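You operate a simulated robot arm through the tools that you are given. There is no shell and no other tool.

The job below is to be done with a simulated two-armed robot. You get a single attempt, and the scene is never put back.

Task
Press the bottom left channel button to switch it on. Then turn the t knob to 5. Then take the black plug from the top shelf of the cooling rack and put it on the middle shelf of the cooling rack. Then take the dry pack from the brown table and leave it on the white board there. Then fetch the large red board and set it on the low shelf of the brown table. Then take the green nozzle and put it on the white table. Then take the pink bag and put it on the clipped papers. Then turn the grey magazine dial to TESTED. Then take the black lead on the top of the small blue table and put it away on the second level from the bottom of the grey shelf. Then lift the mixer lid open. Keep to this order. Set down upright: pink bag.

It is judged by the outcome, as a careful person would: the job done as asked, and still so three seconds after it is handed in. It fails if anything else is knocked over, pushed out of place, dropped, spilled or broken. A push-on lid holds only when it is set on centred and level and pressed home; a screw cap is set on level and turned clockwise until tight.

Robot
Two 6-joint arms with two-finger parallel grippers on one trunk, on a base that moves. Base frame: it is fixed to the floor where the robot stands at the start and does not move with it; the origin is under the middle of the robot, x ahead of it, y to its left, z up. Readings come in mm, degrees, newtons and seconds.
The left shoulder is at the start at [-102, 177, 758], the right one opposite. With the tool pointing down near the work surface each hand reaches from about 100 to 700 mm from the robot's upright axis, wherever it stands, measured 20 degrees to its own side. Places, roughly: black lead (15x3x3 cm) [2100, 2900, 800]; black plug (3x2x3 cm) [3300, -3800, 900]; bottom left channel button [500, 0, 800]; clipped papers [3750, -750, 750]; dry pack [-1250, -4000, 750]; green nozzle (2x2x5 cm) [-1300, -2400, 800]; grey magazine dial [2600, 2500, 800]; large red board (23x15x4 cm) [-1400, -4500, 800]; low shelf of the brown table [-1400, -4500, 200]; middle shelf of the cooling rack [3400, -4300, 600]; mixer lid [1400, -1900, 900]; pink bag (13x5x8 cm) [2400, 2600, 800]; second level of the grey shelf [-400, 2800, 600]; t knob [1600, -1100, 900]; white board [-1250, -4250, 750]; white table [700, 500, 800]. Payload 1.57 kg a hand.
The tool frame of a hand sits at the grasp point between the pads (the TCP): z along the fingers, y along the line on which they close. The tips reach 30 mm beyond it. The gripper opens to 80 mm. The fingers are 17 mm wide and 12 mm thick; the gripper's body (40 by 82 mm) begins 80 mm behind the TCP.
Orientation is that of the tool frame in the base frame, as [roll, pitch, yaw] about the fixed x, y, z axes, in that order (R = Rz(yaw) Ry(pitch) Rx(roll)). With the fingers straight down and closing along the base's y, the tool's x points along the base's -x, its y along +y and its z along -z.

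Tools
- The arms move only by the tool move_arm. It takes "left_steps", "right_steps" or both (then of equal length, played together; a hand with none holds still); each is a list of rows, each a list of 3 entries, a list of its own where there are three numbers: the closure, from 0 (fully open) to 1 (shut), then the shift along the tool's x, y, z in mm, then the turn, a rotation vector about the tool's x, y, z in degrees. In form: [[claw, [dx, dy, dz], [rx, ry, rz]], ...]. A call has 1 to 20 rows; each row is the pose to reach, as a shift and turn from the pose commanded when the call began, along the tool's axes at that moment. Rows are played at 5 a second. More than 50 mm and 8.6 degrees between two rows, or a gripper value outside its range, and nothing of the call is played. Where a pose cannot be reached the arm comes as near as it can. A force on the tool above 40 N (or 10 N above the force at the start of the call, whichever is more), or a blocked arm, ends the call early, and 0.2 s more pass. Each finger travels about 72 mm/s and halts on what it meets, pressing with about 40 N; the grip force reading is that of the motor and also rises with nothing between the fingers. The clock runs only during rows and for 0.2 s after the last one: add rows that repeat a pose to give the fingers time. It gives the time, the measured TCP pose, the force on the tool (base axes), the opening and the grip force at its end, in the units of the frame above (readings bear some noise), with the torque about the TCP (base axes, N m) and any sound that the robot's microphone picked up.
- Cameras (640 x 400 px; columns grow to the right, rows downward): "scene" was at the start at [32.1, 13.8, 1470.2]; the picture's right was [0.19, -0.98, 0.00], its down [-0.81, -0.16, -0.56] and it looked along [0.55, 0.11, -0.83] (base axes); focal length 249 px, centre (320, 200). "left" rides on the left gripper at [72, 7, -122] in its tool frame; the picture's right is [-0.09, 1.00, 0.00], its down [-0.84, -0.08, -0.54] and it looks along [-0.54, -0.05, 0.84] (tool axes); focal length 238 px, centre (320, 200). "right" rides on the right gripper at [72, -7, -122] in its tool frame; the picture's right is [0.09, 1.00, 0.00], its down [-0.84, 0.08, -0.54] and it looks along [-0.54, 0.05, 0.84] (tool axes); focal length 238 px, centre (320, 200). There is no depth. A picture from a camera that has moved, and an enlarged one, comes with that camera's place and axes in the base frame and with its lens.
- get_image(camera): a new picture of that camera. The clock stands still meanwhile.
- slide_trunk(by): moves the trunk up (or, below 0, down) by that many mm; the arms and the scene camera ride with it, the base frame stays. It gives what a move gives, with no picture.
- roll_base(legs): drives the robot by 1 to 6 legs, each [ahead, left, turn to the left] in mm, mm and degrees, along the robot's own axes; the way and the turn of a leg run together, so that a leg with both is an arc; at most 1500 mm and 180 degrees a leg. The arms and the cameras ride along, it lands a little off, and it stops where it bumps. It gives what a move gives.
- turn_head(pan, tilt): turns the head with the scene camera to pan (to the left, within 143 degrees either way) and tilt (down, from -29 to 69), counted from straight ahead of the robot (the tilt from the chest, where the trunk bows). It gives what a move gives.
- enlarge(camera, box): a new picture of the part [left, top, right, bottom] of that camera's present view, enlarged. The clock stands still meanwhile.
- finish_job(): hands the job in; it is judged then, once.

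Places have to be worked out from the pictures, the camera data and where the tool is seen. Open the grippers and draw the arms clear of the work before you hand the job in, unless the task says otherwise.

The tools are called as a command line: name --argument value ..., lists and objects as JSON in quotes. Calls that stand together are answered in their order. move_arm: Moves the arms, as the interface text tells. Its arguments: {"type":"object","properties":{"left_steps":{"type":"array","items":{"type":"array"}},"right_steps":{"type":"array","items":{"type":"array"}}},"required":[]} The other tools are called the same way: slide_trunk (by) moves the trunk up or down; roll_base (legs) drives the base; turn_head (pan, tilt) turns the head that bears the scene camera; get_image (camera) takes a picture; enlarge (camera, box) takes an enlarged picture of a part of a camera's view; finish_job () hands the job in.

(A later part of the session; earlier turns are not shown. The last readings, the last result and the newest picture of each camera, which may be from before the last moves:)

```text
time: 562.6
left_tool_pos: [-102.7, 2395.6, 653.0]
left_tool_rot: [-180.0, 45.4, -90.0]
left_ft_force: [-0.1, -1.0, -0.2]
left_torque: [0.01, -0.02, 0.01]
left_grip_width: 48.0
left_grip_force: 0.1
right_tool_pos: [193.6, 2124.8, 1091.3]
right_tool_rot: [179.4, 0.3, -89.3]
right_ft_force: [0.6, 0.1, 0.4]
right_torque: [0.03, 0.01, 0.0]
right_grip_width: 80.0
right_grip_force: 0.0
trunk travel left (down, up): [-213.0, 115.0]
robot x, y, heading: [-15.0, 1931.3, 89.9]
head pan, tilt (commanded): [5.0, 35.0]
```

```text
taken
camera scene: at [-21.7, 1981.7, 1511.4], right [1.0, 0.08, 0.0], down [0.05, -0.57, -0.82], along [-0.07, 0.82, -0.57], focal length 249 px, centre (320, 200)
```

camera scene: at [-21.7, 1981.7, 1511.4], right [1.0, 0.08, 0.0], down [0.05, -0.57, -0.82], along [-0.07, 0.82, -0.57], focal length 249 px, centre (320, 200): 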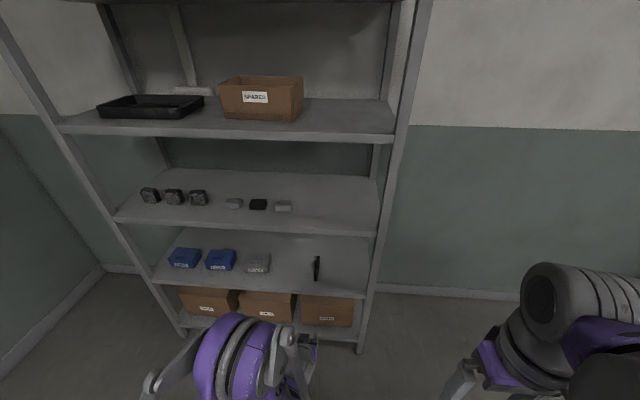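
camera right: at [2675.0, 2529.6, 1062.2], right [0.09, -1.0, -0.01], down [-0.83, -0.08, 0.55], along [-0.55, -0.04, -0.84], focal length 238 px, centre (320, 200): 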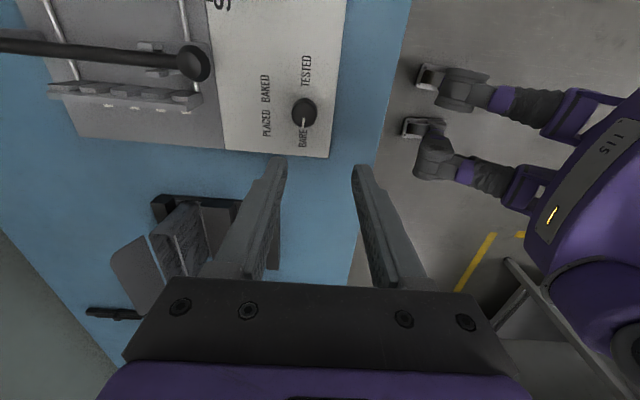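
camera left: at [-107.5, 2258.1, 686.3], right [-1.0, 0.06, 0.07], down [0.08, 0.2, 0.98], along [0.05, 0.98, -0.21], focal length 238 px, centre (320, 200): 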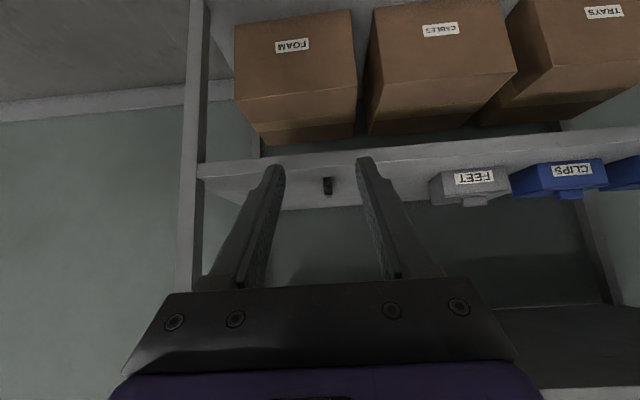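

The lead lies on the second level from the bottom. I bring the left arm back up to a travel pose.

move_arm --left_steps '[[0.3, [-13, 8, -40], [0, 3.5, 0]], [0.2, [-26, 16, -80], [0, 7.5, 0]], [0.1, [-40, 24, -120], [0, 11.5, 0]], [0, [-53, 33, -160], [0, 15.5, 0]], [0, [-66, 42, -200], [0, 19.5, 0]], [0, [-79, 50, -240], [0, 23.5, 0]], [0, [-92, 58, -280], [0, 27.5, 0]], [0, [-105, 66, -320], [0, 31.5, 0]], [0, [-118, 75, -360], [0, 35.5, 0]], [0, [-132, 83, -400], [0, 39.5, 0]], [0, [-145, 92, -440], [0, 43, 0]], [0, [-158, 100, -478], [0, 45.4, 0]]]'

roll_base --legs '[[0, 0, -90], [1100, 0, 0], [1080, 0, 0], [0, 0, -90], [1400, 0, 0]]'

```text
time: 565.2
left_tool_pos: [-199.4, 2166.7, 1101.2]
left_tool_rot: [-180.0, -0.1, -89.9]
left_ft_force: [0.4, 0.8, 0.4]
left_torque: [0.01, 0.02, -0.02]
left_grip_width: 79.8
left_grip_force: 0.1
right_tool_pos: [194.7, 2124.5, 1090.7]
right_tool_rot: [179.5, 0.3, -89.3]
right_ft_force: [0.4, 0.4, 1.3]
right_torque: [-0.01, 0.0, -0.02]
right_grip_width: 80.2
right_grip_force: 0.0
trunk travel left (down, up): [-213.0, 115.0]
robot x, y, heading: [-16.4, 1938.7, 89.8]
head pan, tilt (commanded): [5.0, 35.0]
```

```text
time: 590.0
left_tool_pos: [2329.2, 283.6, 1100.5]
left_tool_rot: [-180.0, 0.0, 90.4]
left_ft_force: [0.2, 0.8, -0.1]
left_torque: [0.0, -0.02, 0.0]
left_grip_width: 79.9
left_grip_force: 0.2
right_tool_pos: [1936.1, 324.3, 1089.9]
right_tool_rot: [179.5, 0.4, 91.0]
right_ft_force: [-0.2, -0.2, 0.4]
right_torque: [0.02, 0.02, 0.0]
right_grip_width: 79.8
right_grip_force: 0.1
trunk travel left (down, up): [-213.0, 115.0]
robot x, y, heading: [2143.6, 518.4, -90.2]
head pan, tilt (commanded): [5.0, 35.0]
```

Now down the aisle to the mixer on the bench near y=-1900.

roll_base --legs '[[1200, 0, 0.2], [1150, 0, 0], [0, 0, -90]]'

turn_head --pan 0 --tilt 40

get_image --camera "scene"

```text
time: 605.5
left_tool_pos: [1938.8, -2039.8, 1100.5]
left_tool_rot: [180.0, 0.0, 0.9]
left_ft_force: [-0.2, 0.2, 1.0]
left_torque: [0.0, 0.02, 0.01]
left_grip_width: 80.0
left_grip_force: 0.0
right_tool_pos: [1976.6, -1645.8, 1090.5]
right_tool_rot: [179.5, 0.3, 1.5]
right_ft_force: [-0.7, -0.7, -0.5]
right_torque: [-0.01, 0.02, 0.0]
right_grip_width: 79.9
right_grip_force: 0.1
trunk travel left (down, up): [-213.0, 115.0]
robot x, y, heading: [2169.8, -1852.3, -179.4]
head pan, tilt (commanded): [5.0, 35.0]
```

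```text
time: 606.1
left_tool_pos: [1939.2, -2040.2, 1101.0]
left_tool_rot: [180.0, 0.0, 0.8]
left_ft_force: [0.3, -0.6, 0.1]
left_torque: [0.02, 0.04, 0.01]
left_grip_width: 80.0
left_grip_force: 0.0
right_tool_pos: [1976.3, -1645.0, 1090.1]
right_tool_rot: [179.6, 0.3, 1.5]
right_ft_force: [0.3, -0.1, -0.2]
right_torque: [0.0, 0.0, -0.03]
right_grip_width: 80.1
right_grip_force: 0.0
trunk travel left (down, up): [-213.0, 115.0]
robot x, y, heading: [2169.1, -1850.2, -179.7]
head pan, tilt (commanded): [0.0, 40.0]
```

```text
taken
camera scene: at [2124.5, -1851.5, 1503.8], right [-0.01, 1.0, 0.0], down [0.64, 0.01, -0.77], along [-0.77, -0.01, -0.64], focal length 249 px, centre (320, 200)
```

scene: 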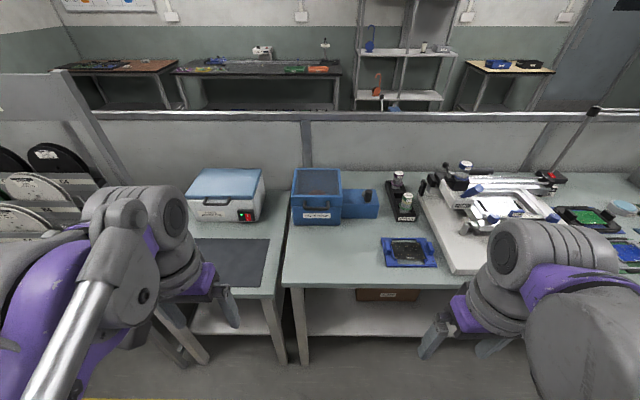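

I zoom in on the two blue machines to find the mixer and its lid.

enlarge --camera "scene" --box '[280, 150, 400, 250]'

enlarge --camera "scene" --box '[170, 150, 290, 250]'

```text
4.00 times, centred on (340, 200) of scene
camera zoom: at [2124.5, -1851.5, 1503.8], right [-0.01, 1.0, 0.0], down [0.64, 0.01, -0.77], along [-0.77, -0.01, -0.64], focal length 997 px, centre (240, 200)
```

zoom: 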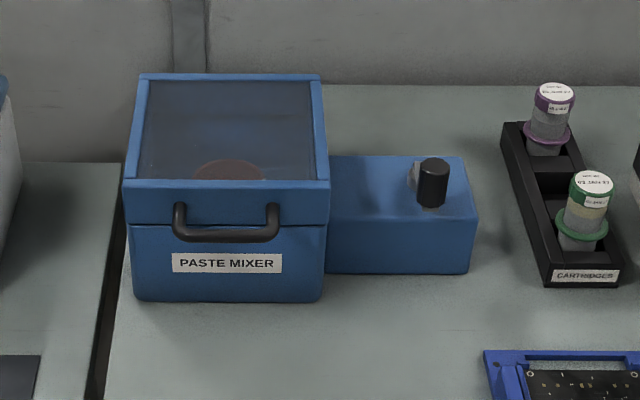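

```text
4.00 times, centred on (230, 200) of scene
camera zoom: at [2124.5, -1851.5, 1503.8], right [-0.01, 1.0, 0.0], down [0.64, 0.01, -0.77], along [-0.77, -0.01, -0.64], focal length 997 px, centre (680, 200)
```

zoom: 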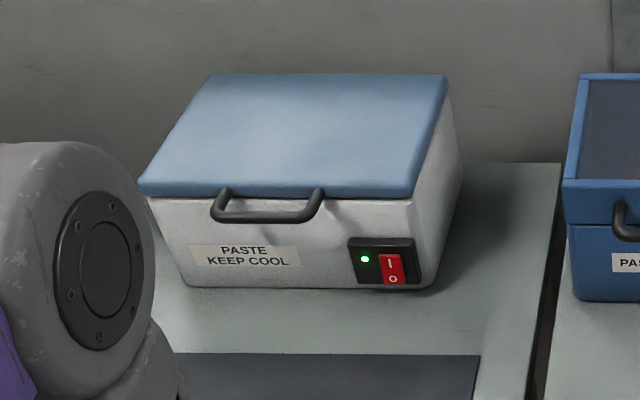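

The PASTE MIXER has a hinged lid with a U-shaped bar handle in front and the hinge at the back. I move closer so the left arm can take the handle.

roll_base --legs '[[115, -60, -0.3]]'

turn_head --pan 5 --tilt 45

enlarge --camera "scene" --box '[240, 130, 400, 250]'

get_image --camera "left"

```text
time: 607.4
left_tool_pos: [1822.4, -1979.8, 1100.2]
left_tool_rot: [180.0, 0.0, 0.7]
left_ft_force: [-0.2, 0.4, -0.3]
left_torque: [0.02, -0.05, 0.03]
left_grip_width: 80.3
left_grip_force: 0.0
right_tool_pos: [1863.2, -1586.0, 1091.0]
right_tool_rot: [179.5, 0.3, 1.2]
right_ft_force: [-0.7, -0.7, -0.6]
right_torque: [0.0, -0.02, 0.0]
right_grip_width: 80.3
right_grip_force: 0.1
trunk travel left (down, up): [-213.0, 115.0]
robot x, y, heading: [2052.4, -1793.0, -179.4]
head pan, tilt (commanded): [0.0, 40.0]
```

```text
time: 608.1
left_tool_pos: [1823.6, -1980.3, 1100.4]
left_tool_rot: [-180.0, 0.0, 0.5]
left_ft_force: [0.0, -0.2, -0.2]
left_torque: [0.0, 0.02, 0.02]
left_grip_width: 80.2
left_grip_force: 0.0
right_tool_pos: [1863.1, -1585.5, 1091.2]
right_tool_rot: [179.4, 0.3, 1.2]
right_ft_force: [-0.1, 0.3, -0.8]
right_torque: [-0.06, -0.04, -0.01]
right_grip_width: 80.3
right_grip_force: 0.2
trunk travel left (down, up): [-213.0, 115.0]
robot x, y, heading: [2053.0, -1795.0, -179.6]
head pan, tilt (commanded): [5.0, 45.0]
```

```text
3.33 times, centred on (320, 190) of scene
camera zoom: at [2014.0, -1799.8, 1496.6], right [-0.09, 1.0, 0.0], down [0.7, 0.06, -0.71], along [-0.7, -0.06, -0.71], focal length 831 px, centre (320, 233)
```

zoom: 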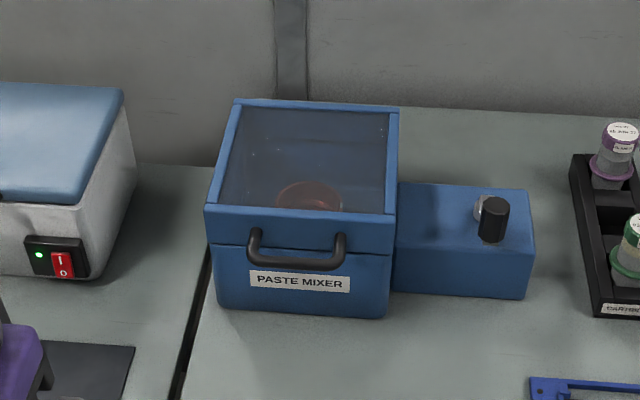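

```text
taken
camera left: at [1895.8, -1987.0, 1221.3], right [-0.08, -1.0, 0.0], down [-0.84, 0.07, 0.54], along [-0.54, 0.04, -0.84], focal length 238 px, centre (320, 200)
```

left: 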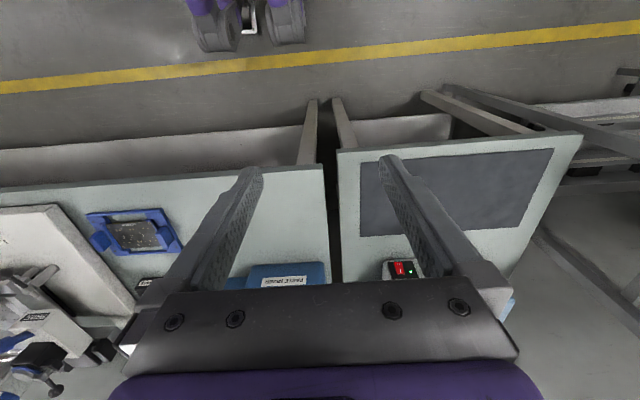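

Handle bar estimate: about [1525, -1866, 960]; lid front face at x about 1476, hinge about x 1308. I bring the left hand in front of it, first pitching the tool to horizontal.

move_arm --left_steps '[[0, [-5, -6, 5], [0, -7.5, 0]], [0, [-10, -13, 12], [0, -15, 0]], [0, [-16, -20, 20], [0, -22.5, 0]], [0, [-22, -27, 28], [0, -30, 0]], [0, [-30, -34, 36], [0, -37.5, 0]], [0, [-38, -40, 44], [0, -45, 0]], [0, [-46, -47, 52], [0, -52.5, 0]], [0, [-55, -54, 60], [0, -60, 0]], [0, [-64, -60, 68], [0, -67.5, 0]], [0, [-74, -67, 76], [0, -75, 0]], [0, [-84, -74, 85], [0, -82.5, 0]], [0, [-95, -80, 95], [0, -90, 0]], [0, [-95, -80, 95], [0, -90, 0]]]'

get_image --camera "left"

get_image --camera "scene"

```text
time: 610.9
left_tool_pos: [1728.4, -1901.1, 1005.8]
left_tool_rot: [-21.5, 89.9, 159.2]
left_ft_force: [-1.3, -0.4, -0.4]
left_torque: [0.02, -0.03, 0.01]
left_grip_width: 79.9
left_grip_force: 0.0
left hand out of reach, approached as far as the arm can: row 7, 8, 9
right_tool_pos: [1863.8, -1586.9, 1090.2]
right_tool_rot: [179.5, 0.4, 1.2]
right_ft_force: [0.4, -0.4, 0.0]
right_torque: [-0.02, 0.01, -0.05]
right_grip_width: 80.1
right_grip_force: 0.1
trunk travel left (down, up): [-213.0, 115.0]
robot x, y, heading: [2055.3, -1790.2, -179.5]
head pan, tilt (commanded): [5.0, 45.0]
```

```text
taken
camera left: at [1850.8, -1907.2, 932.5], right [0.01, -1.0, 0.09], down [0.54, 0.08, 0.84], along [-0.84, 0.04, 0.54], focal length 238 px, centre (320, 200)
```

left: 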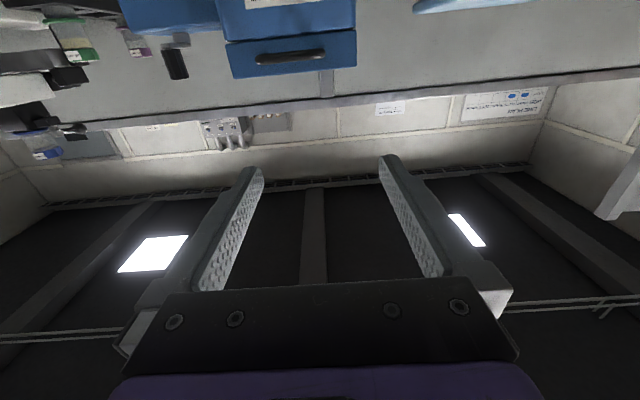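

```text
taken
camera scene: at [2015.3, -1800.3, 1496.6], right [-0.09, 1.0, 0.0], down [0.7, 0.07, -0.71], along [-0.7, -0.06, -0.71], focal length 249 px, centre (320, 200)
```

scene: 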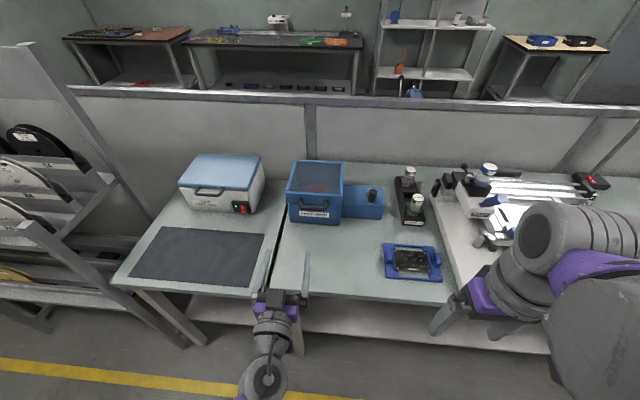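

The tool is horizontal now. I roll the wrist 90° so the fingers close vertically on the horizontal bar.

move_arm --left_steps '[[0, [0, 0, 0], [0, 0, -8]], [0, [0, 0, 0], [0, 0, -16]], [0, [0, 0, 0], [0, 0, -24]], [0, [0, 0, 0], [0, 0, -32]], [0, [0, 0, 0], [0, 0, -40]], [0, [0, 0, 0], [0, 0, -48]], [0, [0, 0, 0], [0, 0, -56]], [0, [0, 0, 0], [0, 0, -64]], [0, [0, 0, 0], [0, 0, -72]], [0, [0, 0, 0], [0, 0, -80]], [0, [0, 0, 0], [0, 0, -88]], [0, [0, 0, 0], [0, 0, -90]], [0, [0, 0, 0], [0, 0, -90]]]'

get_image --camera "left"

get_image --camera "scene"

```text
time: 613.7
left_tool_pos: [1725.2, -1905.4, 1003.6]
left_tool_rot: [-100.7, 6.3, 88.6]
left_ft_force: [0.3, 0.5, -0.4]
left_torque: [0.0, -0.02, 0.03]
left_grip_width: 79.7
left_grip_force: 0.0
left hand out of reach, approached as far as the arm can: row 8, 9, 10, 11, 12, 13
right_tool_pos: [1863.2, -1586.1, 1090.0]
right_tool_rot: [179.5, 0.2, 1.2]
right_ft_force: [-0.1, 1.0, 0.1]
right_torque: [0.03, 0.01, 0.02]
right_grip_width: 80.3
right_grip_force: 0.1
trunk travel left (down, up): [-213.0, 115.0]
robot x, y, heading: [2056.8, -1794.3, -179.6]
head pan, tilt (commanded): [5.0, 45.0]
```

```text
taken
camera left: at [1849.6, -1837.1, 1009.5], right [0.18, -0.2, -0.96], down [0.5, -0.82, 0.27], along [-0.85, -0.53, -0.05], focal length 238 px, centre (320, 200)
```

left: 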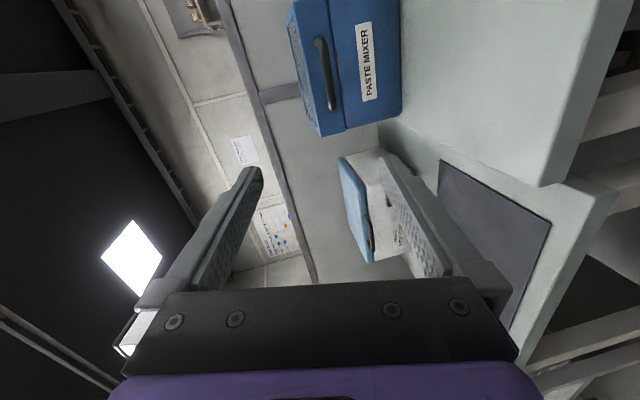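

```text
taken
camera scene: at [2014.3, -1799.8, 1496.5], right [-0.09, 1.0, 0.0], down [0.7, 0.07, -0.71], along [-0.7, -0.07, -0.71], focal length 249 px, centre (320, 200)
```

scene: 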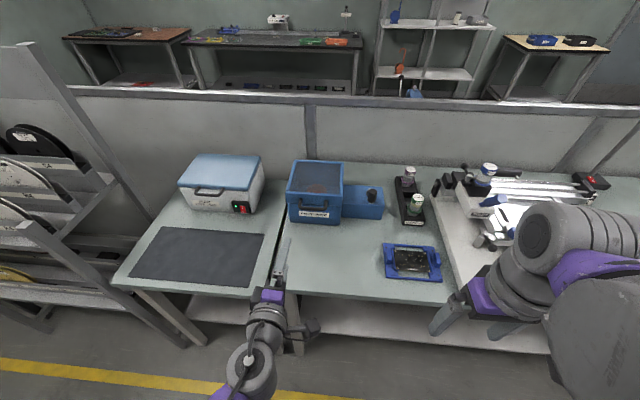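

The roll came within about 10° of the target, good enough: fingers close almost vertically and point forward. I zoom on the handle from here to triangulate it.

enlarge --camera "left" --box '[270, 0, 420, 150]'

enlarge --camera "scene" --box '[270, 140, 400, 240]'

```text
2.67 times, centred on (345, 75) of left
camera zoom: at [1849.6, -1837.1, 1009.5], right [0.18, -0.2, -0.96], down [0.5, -0.82, 0.27], along [-0.85, -0.53, -0.05], focal length 636 px, centre (253, 533)
```

zoom: 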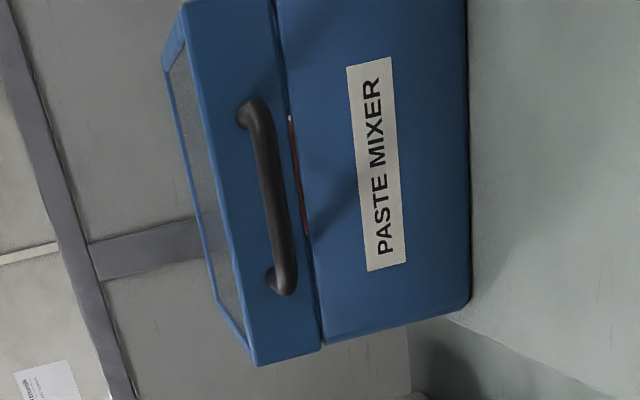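

```text
4.00 times, centred on (335, 190) of scene
camera zoom: at [2014.3, -1799.8, 1496.5], right [-0.09, 1.0, 0.0], down [0.7, 0.07, -0.71], along [-0.7, -0.07, -0.71], focal length 997 px, centre (260, 240)
```

zoom: 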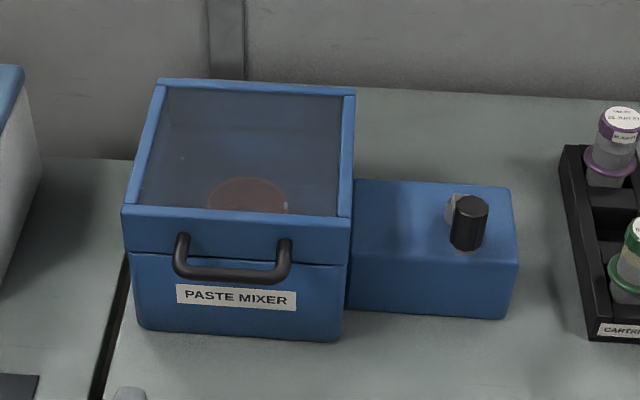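

Triangulated: bar centre [1502, -1868.5, 942], standing about 47 mm off the lid front (x about 1455); hinge near x=1289, z=918. I move to a pre-grasp in front of the bar.

move_arm --left_steps '[[0, [9, 11, 34], [0, 0, 0]], [0, [18, 23, 68], [0, 0, 0]], [0, [27, 34, 102], [0, 0, 0]], [0, [36, 45, 137], [0, 0, 0]], [0, [36, 45, 137], [0, 0, 0]]]'

get_image --camera "left"

enlarge --camera "scene" --box '[270, 140, 400, 240]'

```text
time: 614.9
left_tool_pos: [1600.3, -1874.4, 929.6]
left_tool_rot: [-100.6, 6.4, 88.6]
left_ft_force: [0.6, 0.9, 0.5]
left_torque: [0.02, 0.0, -0.01]
left_grip_width: 79.8
left_grip_force: 0.0
right_tool_pos: [1862.7, -1586.6, 1091.4]
right_tool_rot: [179.5, 0.2, 1.2]
right_ft_force: [0.5, 0.0, -0.7]
right_torque: [0.01, -0.01, 0.01]
right_grip_width: 79.8
right_grip_force: 0.1
trunk travel left (down, up): [-213.0, 115.0]
robot x, y, heading: [2051.1, -1792.9, -179.5]
head pan, tilt (commanded): [5.0, 45.0]
```

```text
taken
camera left: at [1723.5, -1805.3, 937.0], right [0.18, -0.2, -0.96], down [0.5, -0.82, 0.27], along [-0.85, -0.53, -0.05], focal length 238 px, centre (320, 200)
```

left: 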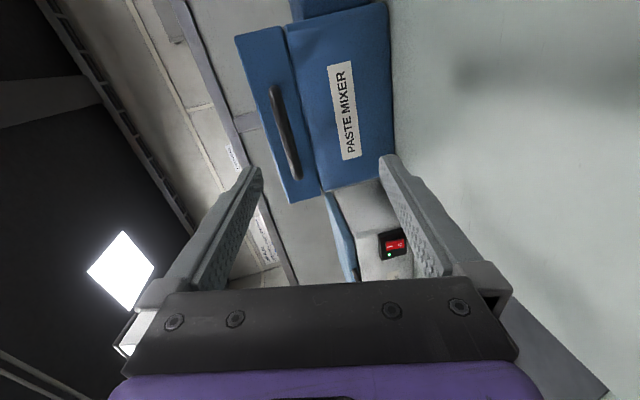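

```text
4.00 times, centred on (335, 190) of scene
camera zoom: at [2015.1, -1800.1, 1496.6], right [-0.09, 1.0, 0.0], down [0.7, 0.07, -0.71], along [-0.7, -0.07, -0.71], focal length 997 px, centre (260, 240)
```

zoom: 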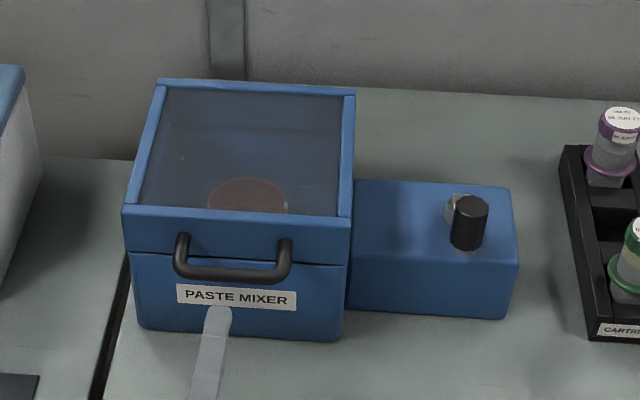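

I am about 80 mm back and 15 mm low. I align with the bar first, then advance so that it lies between the finger pads near the tips.

move_arm --left_steps '[[0, [2, -15, 0], [0, 0, 0]], [0, [4, -30, 0], [0, 0, 0]], [0, [4, -30, 25], [0, 0, 0]], [0.1, [4, -30, 50], [0, 0, 0]], [0.2, [4, -30, 68], [0, 0, 0]], [0.3, [4, -30, 76], [0, 0, 0]], [0.3, [4, -30, 76], [0, 0, 0]]]'

get_image --camera "left"

enlarge --camera "scene" --box '[270, 140, 400, 240]'

```text
time: 616.5
left_tool_pos: [1519.8, -1867.5, 944.1]
left_tool_rot: [-100.6, 6.4, 88.6]
left_ft_force: [-0.4, -0.4, 0.4]
left_torque: [0.01, 0.01, 0.03]
left_grip_width: 56.3
left_grip_force: 0.2
right_tool_pos: [1862.8, -1586.4, 1091.2]
right_tool_rot: [179.5, 0.3, 1.2]
right_ft_force: [0.2, -0.1, 0.4]
right_torque: [-0.02, 0.01, 0.05]
right_grip_width: 80.1
right_grip_force: 0.1
trunk travel left (down, up): [-213.0, 115.0]
robot x, y, heading: [2052.7, -1793.2, -179.7]
head pan, tilt (commanded): [5.0, 45.0]
```

```text
taken
camera left: at [1644.4, -1798.3, 952.1], right [0.18, -0.2, -0.96], down [0.5, -0.82, 0.27], along [-0.85, -0.53, -0.05], focal length 238 px, centre (320, 200)
```

left: 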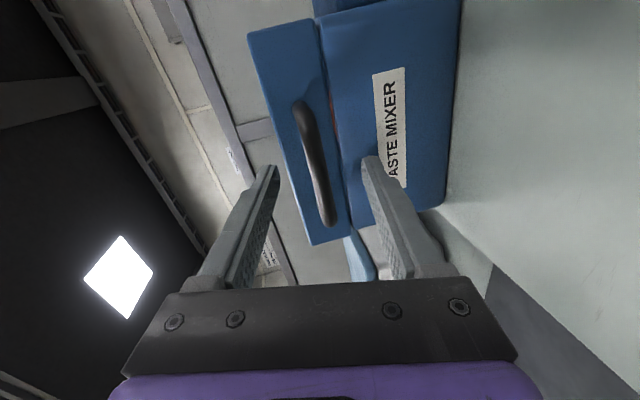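

```text
4.00 times, centred on (335, 190) of scene
camera zoom: at [2014.2, -1799.9, 1496.5], right [-0.09, 1.0, 0.0], down [0.7, 0.07, -0.71], along [-0.7, -0.07, -0.71], focal length 997 px, centre (260, 240)
```

zoom: 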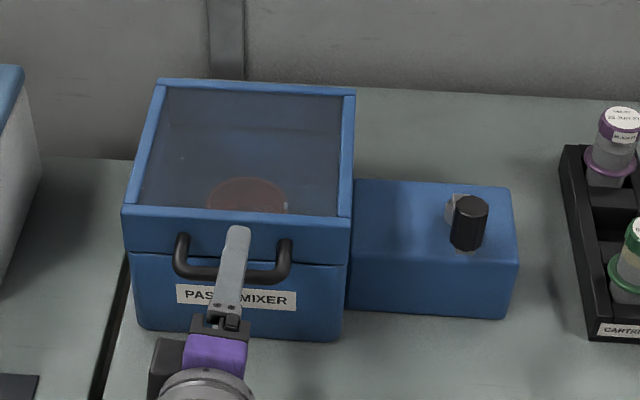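

The bar is right between the pads. I close on it.

move_arm --left_steps '[[0.5, [0, 0, 0], [0, 0, 0]], [0.7, [0, 0, 0], [0, 0, 0]], [0.9, [0, 0, 0], [0, 0, 0]], [0.95, [0, 0, 0], [0, 0, 0]], [0.95, [0, 0, 0], [0, 0, 0]]]'

get_image --camera "left"

```text
time: 617.7
left_tool_pos: [1522.7, -1867.3, 946.2]
left_tool_rot: [-100.5, 6.4, 88.6]
left_ft_force: [-2.2, 0.6, 3.4]
left_torque: [0.57, 0.08, 0.11]
left_grip_width: 13.3
left_grip_force: 30.1
right_tool_pos: [1862.7, -1586.5, 1089.7]
right_tool_rot: [179.5, 0.3, 1.2]
right_ft_force: [0.2, -0.2, -0.2]
right_torque: [-0.01, 0.01, 0.0]
right_grip_width: 80.0
right_grip_force: 0.0
trunk travel left (down, up): [-213.0, 115.0]
robot x, y, heading: [2052.2, -1787.3, -179.6]
head pan, tilt (commanded): [5.0, 45.0]
```

```text
taken
camera left: at [1644.5, -1798.3, 952.2], right [0.18, -0.2, -0.96], down [0.5, -0.82, 0.27], along [-0.85, -0.53, -0.05], focal length 238 px, centre (320, 200)
```

left: 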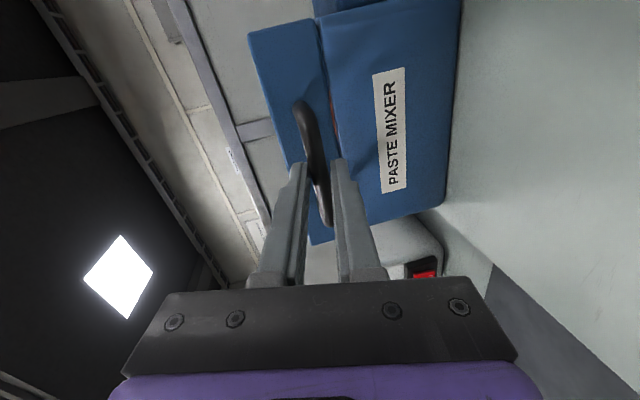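

Gripped. I start lifting along the lid's arc: first about 10°, checking the force.

move_arm --left_steps '[[0.95, [-1, -9, -0.3], [0, 0, 0]], [0.95, [-2.1, -18.5, -0.5], [0, 0, 0]], [0.95, [-3.2, -28, 0], [0, 0, 0]], [0.95, [-4.2, -37, 0.5], [0, 0, 0]], [0.95, [-4.2, -37, 0.5], [0, 0, 0]]]'

get_image --camera "scene"

get_image --camera "left"

```text
time: 618.9
left_tool_pos: [1512.9, -1868.5, 982.3]
left_tool_rot: [-100.6, 6.4, 88.5]
left_ft_force: [3.8, 2.0, -0.4]
left_torque: [0.58, 0.0, 0.07]
left_grip_width: 12.9
left_grip_force: 30.1
right_tool_pos: [1861.7, -1586.3, 1089.9]
right_tool_rot: [179.6, 0.2, 1.3]
right_ft_force: [-0.1, -0.3, -0.6]
right_torque: [-0.03, -0.01, -0.06]
right_grip_width: 80.0
right_grip_force: 0.0
trunk travel left (down, up): [-213.0, 115.0]
robot x, y, heading: [2053.2, -1792.0, -179.6]
head pan, tilt (commanded): [5.0, 45.0]
```

```text
taken
camera scene: at [2014.7, -1799.7, 1496.6], right [-0.09, 1.0, 0.0], down [0.7, 0.07, -0.71], along [-0.7, -0.07, -0.71], focal length 249 px, centre (320, 200)
```

scene: 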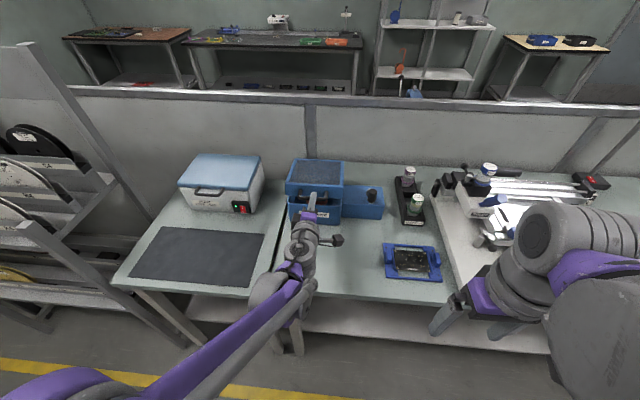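

```text
taken
camera left: at [1637.3, -1798.3, 989.0], right [0.18, -0.2, -0.96], down [0.5, -0.82, 0.27], along [-0.85, -0.53, -0.05], focal length 238 px, centre (320, 200)
```

left: 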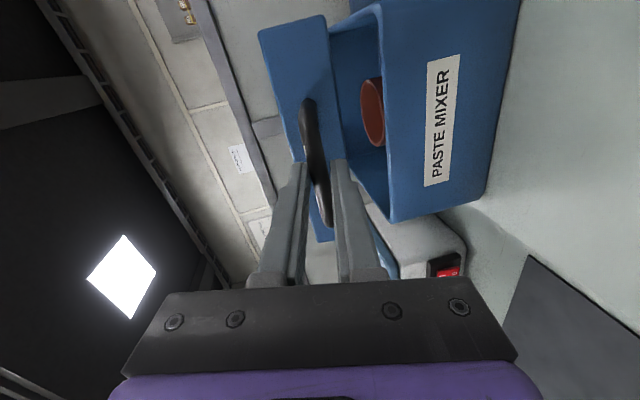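

The lid follows smoothly with almost no force. I continue the arc to about 40°.

move_arm --left_steps '[[0.95, [-2.1, -18.4, 2.7], [0, 0, 0]], [0.95, [-4.2, -36.5, 6.9], [0, 0, 0]], [0.95, [-6.2, -54.1, 12.8], [0, 0, 0]], [0.95, [-8.1, -71.1, 20.2], [0, 0, 0]], [0.95, [-10, -87.4, 29], [0, 0, 0]], [0.95, [-11.8, -103, 39.2], [0, 0, 0]], [0.95, [-11.8, -103, 39.2], [0, 0, 0]]]'

get_image --camera "left"

enlarge --camera "scene" --box '[250, 120, 410, 260]'

```text
time: 620.5
left_tool_pos: [1458.1, -1868.0, 1079.0]
left_tool_rot: [-100.5, 6.5, 88.9]
left_ft_force: [13.0, -4.8, 11.7]
left_torque: [0.49, 0.18, 0.28]
left_grip_width: 13.0
left_grip_force: 29.9
right_tool_pos: [1865.0, -1586.7, 1092.3]
right_tool_rot: [179.5, 0.4, 1.2]
right_ft_force: [-0.1, -0.4, -1.0]
right_torque: [0.02, 0.01, 0.0]
right_grip_width: 80.0
right_grip_force: 0.1
trunk travel left (down, up): [-213.0, 115.0]
robot x, y, heading: [2052.8, -1793.3, -179.8]
head pan, tilt (commanded): [5.0, 45.0]
```

```text
taken
camera left: at [1581.2, -1798.0, 1084.9], right [0.18, -0.2, -0.96], down [0.5, -0.82, 0.27], along [-0.85, -0.53, -0.04], focal length 238 px, centre (320, 200)
```

left: 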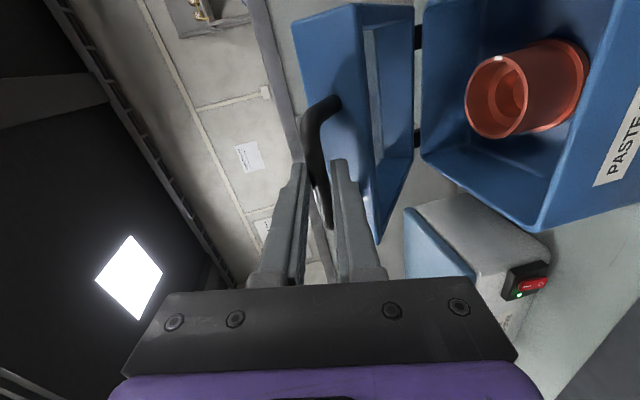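

```text
2.86 times, centred on (330, 190) of scene
camera zoom: at [2017.6, -1800.7, 1496.7], right [-0.09, 1.0, 0.0], down [0.7, 0.07, -0.71], along [-0.71, -0.06, -0.71], focal length 712 px, centre (291, 229)
```

zoom: 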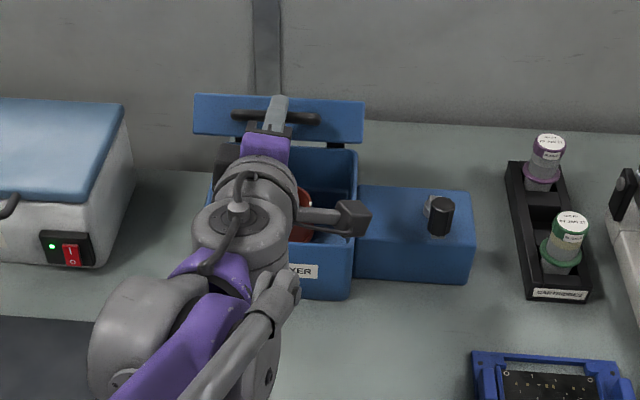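

Open about 45°. The reaction is slightly outward, so the true radius is a little larger; I adjust the arc and go on another 20°.

move_arm --left_steps '[[0.95, [-2, -17.1, 10.8], [0, 0, 0]], [0.95, [-3.7, -32.3, 24.2], [0, 0, 0]], [0.95, [-5.4, -46.5, 38.8], [0, 0, 0]], [0.95, [-6.9, -59.2, 54.7], [0, 0, 0]], [0.95, [-6.9, -59.2, 54.7], [0, 0, 0]]]'

get_image --camera "left"

enlarge --camera "scene" --box '[250, 120, 410, 260]'

```text
time: 621.7
left_tool_pos: [1391.3, -1868.1, 1126.8]
left_tool_rot: [-100.6, 6.3, 88.7]
left_ft_force: [3.1, -5.9, 7.4]
left_torque: [0.53, 0.12, 0.2]
left_grip_width: 13.0
left_grip_force: 29.8
right_tool_pos: [1862.4, -1586.9, 1090.6]
right_tool_rot: [179.5, 0.4, 1.2]
right_ft_force: [0.8, -0.2, -0.2]
right_torque: [0.02, 0.02, 0.0]
right_grip_width: 80.1
right_grip_force: 0.1
trunk travel left (down, up): [-213.0, 115.0]
robot x, y, heading: [2053.9, -1792.5, -179.9]
head pan, tilt (commanded): [5.0, 45.0]
```

```text
taken
camera left: at [1515.1, -1798.1, 1132.6], right [0.18, -0.2, -0.96], down [0.5, -0.82, 0.27], along [-0.85, -0.53, -0.05], focal length 238 px, centre (320, 200)
```

left: 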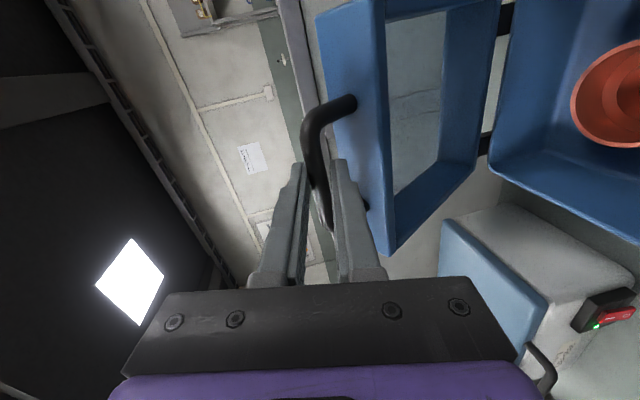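

```text
2.86 times, centred on (330, 190) of scene
camera zoom: at [2015.3, -1800.8, 1496.6], right [-0.09, 1.0, 0.0], down [0.7, 0.07, -0.71], along [-0.7, -0.06, -0.71], focal length 712 px, centre (291, 229)
```

zoom: 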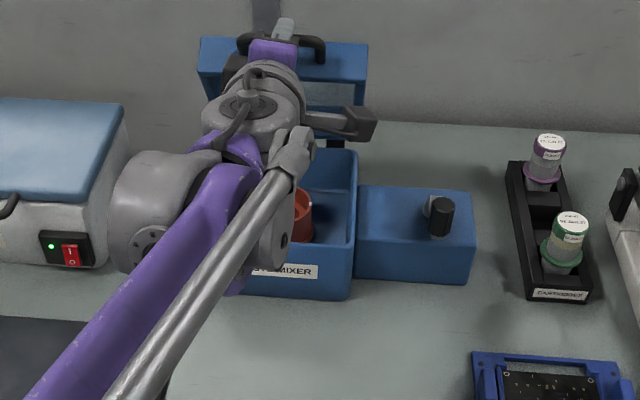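

About 60° open and low force. I refit the hinge (centre near [1294, 920]) and continue to nearly 90°.

move_arm --left_steps '[[0.95, [-1.3, -10.8, 16.7], [0, 0, 0]], [0.95, [-2.4, -20.2, 34.2], [0, 0, 0]], [0.95, [-3.4, -28.1, 52.5], [0, 0, 0]], [0.95, [-4.1, -34.3, 71.5], [0, 0, 0]], [0.95, [-4.7, -38.9, 90.9], [0, 0, 0]], [0.95, [-5.1, -41.7, 110.5], [0, 0, 0]], [0.95, [-5.1, -41.7, 110.5], [0, 0, 0]]]'

get_image --camera "left"

enlarge --camera "scene" --box '[250, 120, 410, 260]'

```text
time: 623.5
left_tool_pos: [1277.4, -1867.1, 1149.2]
left_tool_rot: [-100.5, 6.3, 88.7]
left_ft_force: [-3.5, 0.3, 28.2]
left_torque: [0.57, 0.33, 0.14]
left_grip_width: 13.3
left_grip_force: 29.6
right_tool_pos: [1863.2, -1585.2, 1091.1]
right_tool_rot: [179.4, 0.5, 1.2]
right_ft_force: [0.0, 0.3, -0.7]
right_torque: [0.0, 0.0, 0.0]
right_grip_width: 80.3
right_grip_force: 0.2
trunk travel left (down, up): [-213.0, 115.0]
robot x, y, heading: [2057.3, -1794.2, -179.7]
head pan, tilt (commanded): [5.0, 45.0]
stopped in row 7 (left hand): the force on the tool passed its limit at 40 N (the readings are from after the stop); the commanded pose is now the measured one
```

```text
taken
camera left: at [1401.6, -1798.3, 1155.0], right [0.18, -0.2, -0.96], down [0.5, -0.82, 0.27], along [-0.85, -0.53, -0.04], focal length 238 px, centre (320, 200)
```

left: 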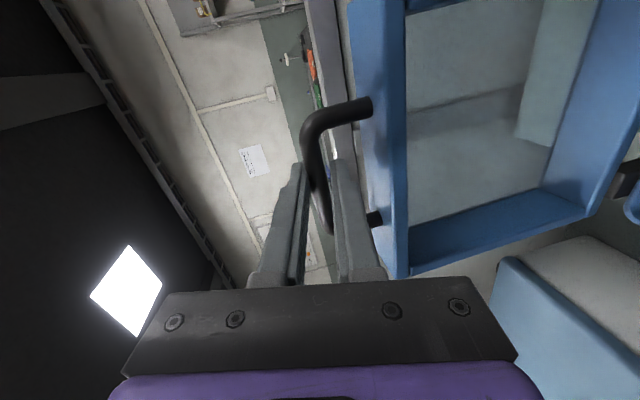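

```text
2.86 times, centred on (330, 190) of scene
camera zoom: at [2016.5, -1799.5, 1496.6], right [-0.09, 1.0, 0.0], down [0.7, 0.06, -0.71], along [-0.71, -0.07, -0.71], focal length 712 px, centre (291, 229)
```

zoom: 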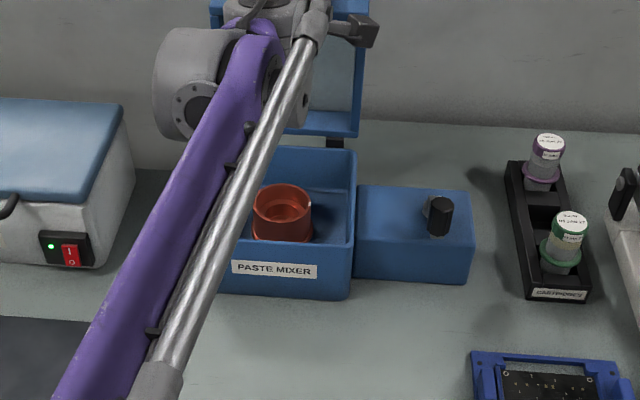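

The lid is nearly at 90°; 28 N upward reaction means my arc is slightly tight. I relieve it upward and push on past vertical to about 100°.

move_arm --left_steps '[[0.95, [-0.3, -2.4, -0.5], [0, 0, 0]], [0.95, [-0.5, -4, 7], [0, 0, 0]], [0.95, [-0.7, -5.3, 15], [0, 0, 0]], [0.95, [-0.8, -6, 23], [0, 0, 0]], [0.95, [-0.8, -6, 31], [0, 0, 0]]]'

get_image --camera "left"

get_image --camera "scene"

```text
time: 624.6
left_tool_pos: [1242.5, -1867.7, 1143.9]
left_tool_rot: [-100.7, 6.4, 88.5]
left_ft_force: [3.1, 1.8, -16.8]
left_torque: [0.52, -0.25, 0.08]
left_grip_width: 13.1
left_grip_force: 30.2
right_tool_pos: [1861.4, -1585.9, 1090.5]
right_tool_rot: [179.5, 0.4, 1.2]
right_ft_force: [0.4, -0.5, -0.4]
right_torque: [-0.02, -0.03, -0.02]
right_grip_width: 79.8
right_grip_force: 0.1
trunk travel left (down, up): [-213.0, 115.0]
robot x, y, heading: [2052.9, -1791.3, -179.6]
head pan, tilt (commanded): [5.0, 45.0]
```

```text
taken
camera left: at [1366.6, -1798.4, 1151.2], right [0.18, -0.2, -0.96], down [0.5, -0.83, 0.27], along [-0.85, -0.53, -0.05], focal length 238 px, centre (320, 200)
```

left: 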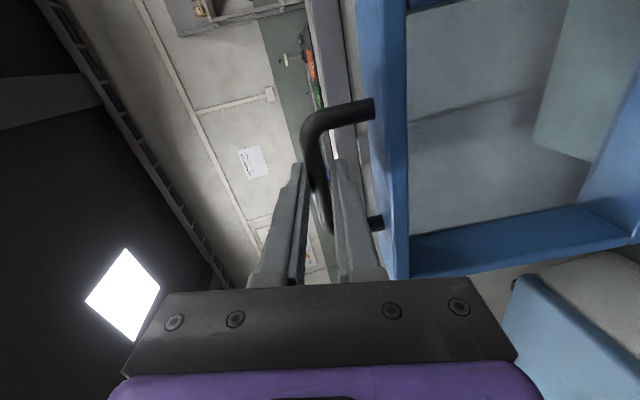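

```text
taken
camera scene: at [2012.6, -1799.9, 1496.4], right [-0.09, 1.0, 0.0], down [0.7, 0.07, -0.71], along [-0.7, -0.06, -0.71], focal length 249 px, centre (320, 200)
```

scene: 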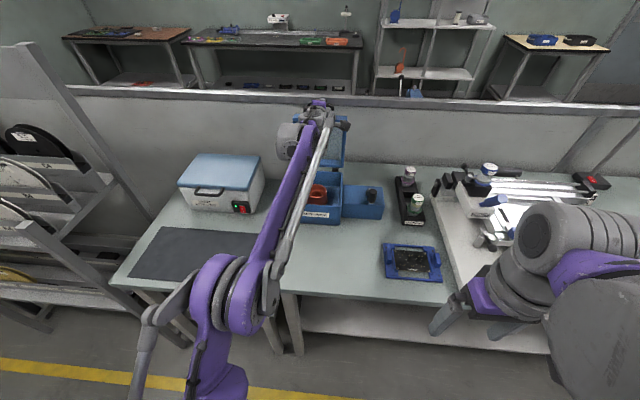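

Past vertical now (about 96°). I push a little further to find where the lid rests.

move_arm --left_steps '[[0.95, [0.1, 1.5, 4], [0, 0, 0]], [0.95, [0.2, 2.3, 10], [0, 0, 0]], [0.95, [0.3, 3.2, 16.5], [0, 0, 0]], [0.95, [0.3, 3.2, 16.5], [0, 0, 0]]]'

get_image --camera "left"

```text
time: 625.6
left_tool_pos: [1229.5, -1867.5, 1142.0]
left_tool_rot: [-100.6, 6.4, 88.5]
left_ft_force: [11.4, 2.3, 0.7]
left_torque: [0.53, -0.02, -0.07]
left_grip_width: 13.0
left_grip_force: 29.3
right_tool_pos: [1863.8, -1585.9, 1089.6]
right_tool_rot: [179.5, 0.4, 1.2]
right_ft_force: [-1.1, 0.6, -0.2]
right_torque: [-0.02, 0.03, 0.0]
right_grip_width: 79.9
right_grip_force: 0.0
trunk travel left (down, up): [-213.0, 115.0]
robot x, y, heading: [2059.0, -1790.9, -179.7]
head pan, tilt (commanded): [5.0, 45.0]
```

```text
taken
camera left: at [1353.8, -1798.4, 1147.7], right [0.18, -0.21, -0.96], down [0.5, -0.83, 0.27], along [-0.85, -0.53, -0.04], focal length 238 px, centre (320, 200)
```

left: 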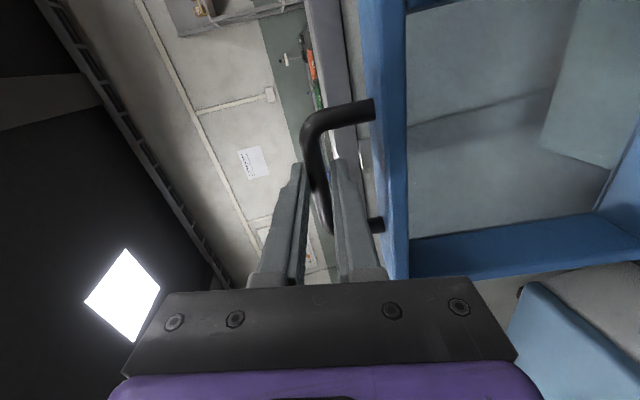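

The lid is at about 100°, with 11 N pushing back, so it is near its stop. I open the fingers and see whether it stays.

move_arm --left_steps '[[0.8, [0, 0, 0], [0, 0, 0]], [0.65, [0, 0, 0], [0, 0, 0]], [0.5, [0, 0, 0], [0, 0, 0]], [0.4, [0, 0, 0], [0, 0, 0]], [0.4, [0, 0, 0], [0, 0, 0]], [0.4, [0, 0, 0], [0, 0, 0]]]'

get_image --camera "left"

get_image --camera "scene"

```text
time: 627.0
left_tool_pos: [1229.9, -1867.6, 1141.5]
left_tool_rot: [-100.6, 6.4, 88.6]
left_ft_force: [-2.3, -0.3, 7.5]
left_torque: [0.0, -0.05, 0.01]
left_grip_width: 41.4
left_grip_force: 0.0
right_tool_pos: [1862.5, -1586.6, 1090.9]
right_tool_rot: [179.6, 0.2, 1.1]
right_ft_force: [0.5, 0.5, -0.3]
right_torque: [-0.01, -0.01, 0.02]
right_grip_width: 80.0
right_grip_force: 0.0
trunk travel left (down, up): [-213.0, 115.0]
robot x, y, heading: [2053.2, -1792.3, -179.5]
head pan, tilt (commanded): [5.0, 45.0]
```

```text
taken
camera left: at [1352.5, -1799.0, 1146.8], right [0.18, -0.2, -0.96], down [0.5, -0.82, 0.27], along [-0.85, -0.53, -0.04], focal length 238 px, centre (320, 200)
```

left: 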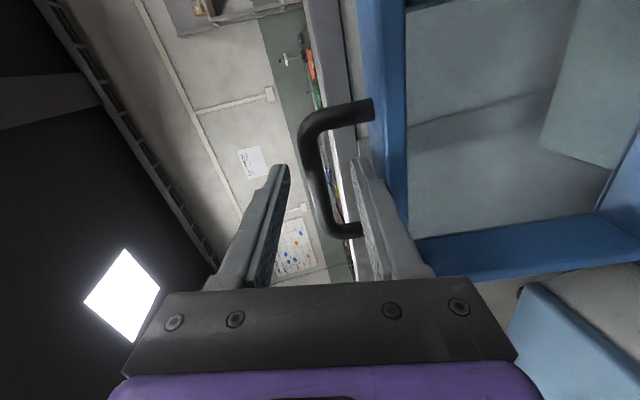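

```text
taken
camera scene: at [2014.8, -1799.9, 1496.6], right [-0.09, 1.0, 0.0], down [0.7, 0.07, -0.71], along [-0.7, -0.07, -0.71], focal length 249 px, centre (320, 200)
```

scene: 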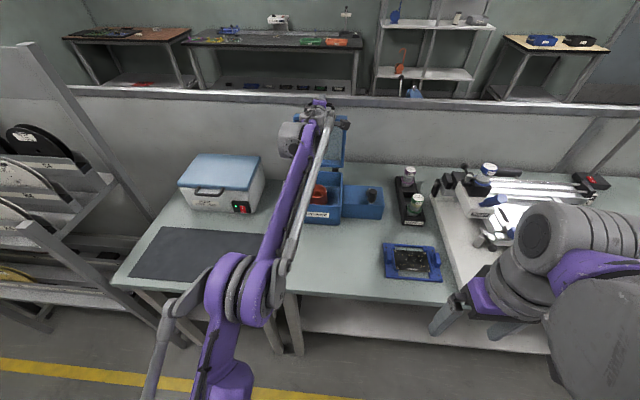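

The lid holds. The lower finger lightly touches the lid, so I narrow the opening a bit and withdraw straight back along the fingers.

move_arm --left_steps '[[0.6, [0, -1.5, 0], [0, 0, 0]], [0.6, [0, -1.5, 0], [0, 0, 0]], [0.6, [0, -1.5, -12], [0, 0, 0]], [0.6, [0, -1.5, -28], [0, 0, 0]], [0.6, [0, -1.5, -50], [0, 0, 0]], [0.6, [0, -1.5, -85], [0, 0, 0]], [0.6, [0, -1.5, -120], [0, 0, 0]]]'

get_image --camera "left"

get_image --camera "scene"

```text
time: 628.6
left_tool_pos: [1348.7, -1868.7, 1164.4]
left_tool_rot: [-100.6, 6.4, 88.5]
left_ft_force: [0.6, -0.1, -0.6]
left_torque: [0.05, -0.01, 0.01]
left_grip_width: 31.9
left_grip_force: 0.0
right_tool_pos: [1863.9, -1586.1, 1091.5]
right_tool_rot: [179.6, 0.3, 1.2]
right_ft_force: [0.7, 0.3, 0.2]
right_torque: [0.01, 0.0, 0.04]
right_grip_width: 80.0
right_grip_force: 0.0
trunk travel left (down, up): [-213.0, 115.0]
robot x, y, heading: [2055.8, -1790.3, -179.7]
head pan, tilt (commanded): [5.0, 45.0]
```

```text
taken
camera left: at [1472.2, -1799.7, 1170.3], right [0.18, -0.2, -0.96], down [0.5, -0.83, 0.27], along [-0.85, -0.53, -0.04], focal length 238 px, centre (320, 200)
```

left: 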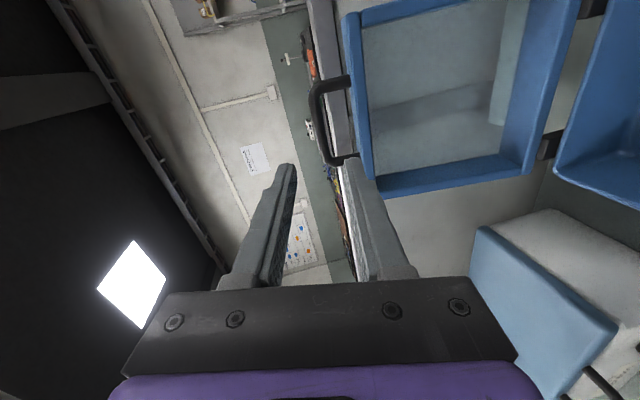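

```text
taken
camera scene: at [2015.3, -1799.8, 1496.6], right [-0.09, 1.0, 0.0], down [0.7, 0.06, -0.71], along [-0.7, -0.07, -0.71], focal length 249 px, centre (320, 200)
```

scene: 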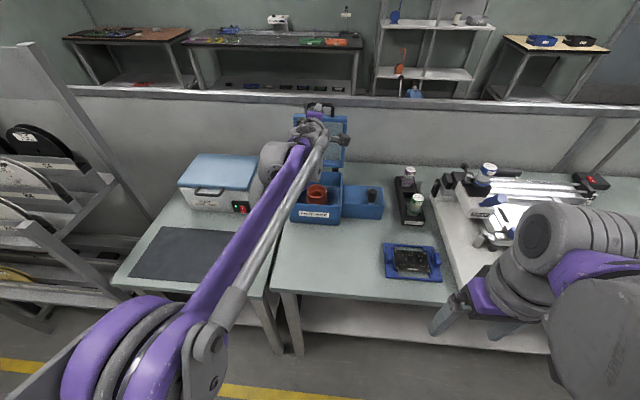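

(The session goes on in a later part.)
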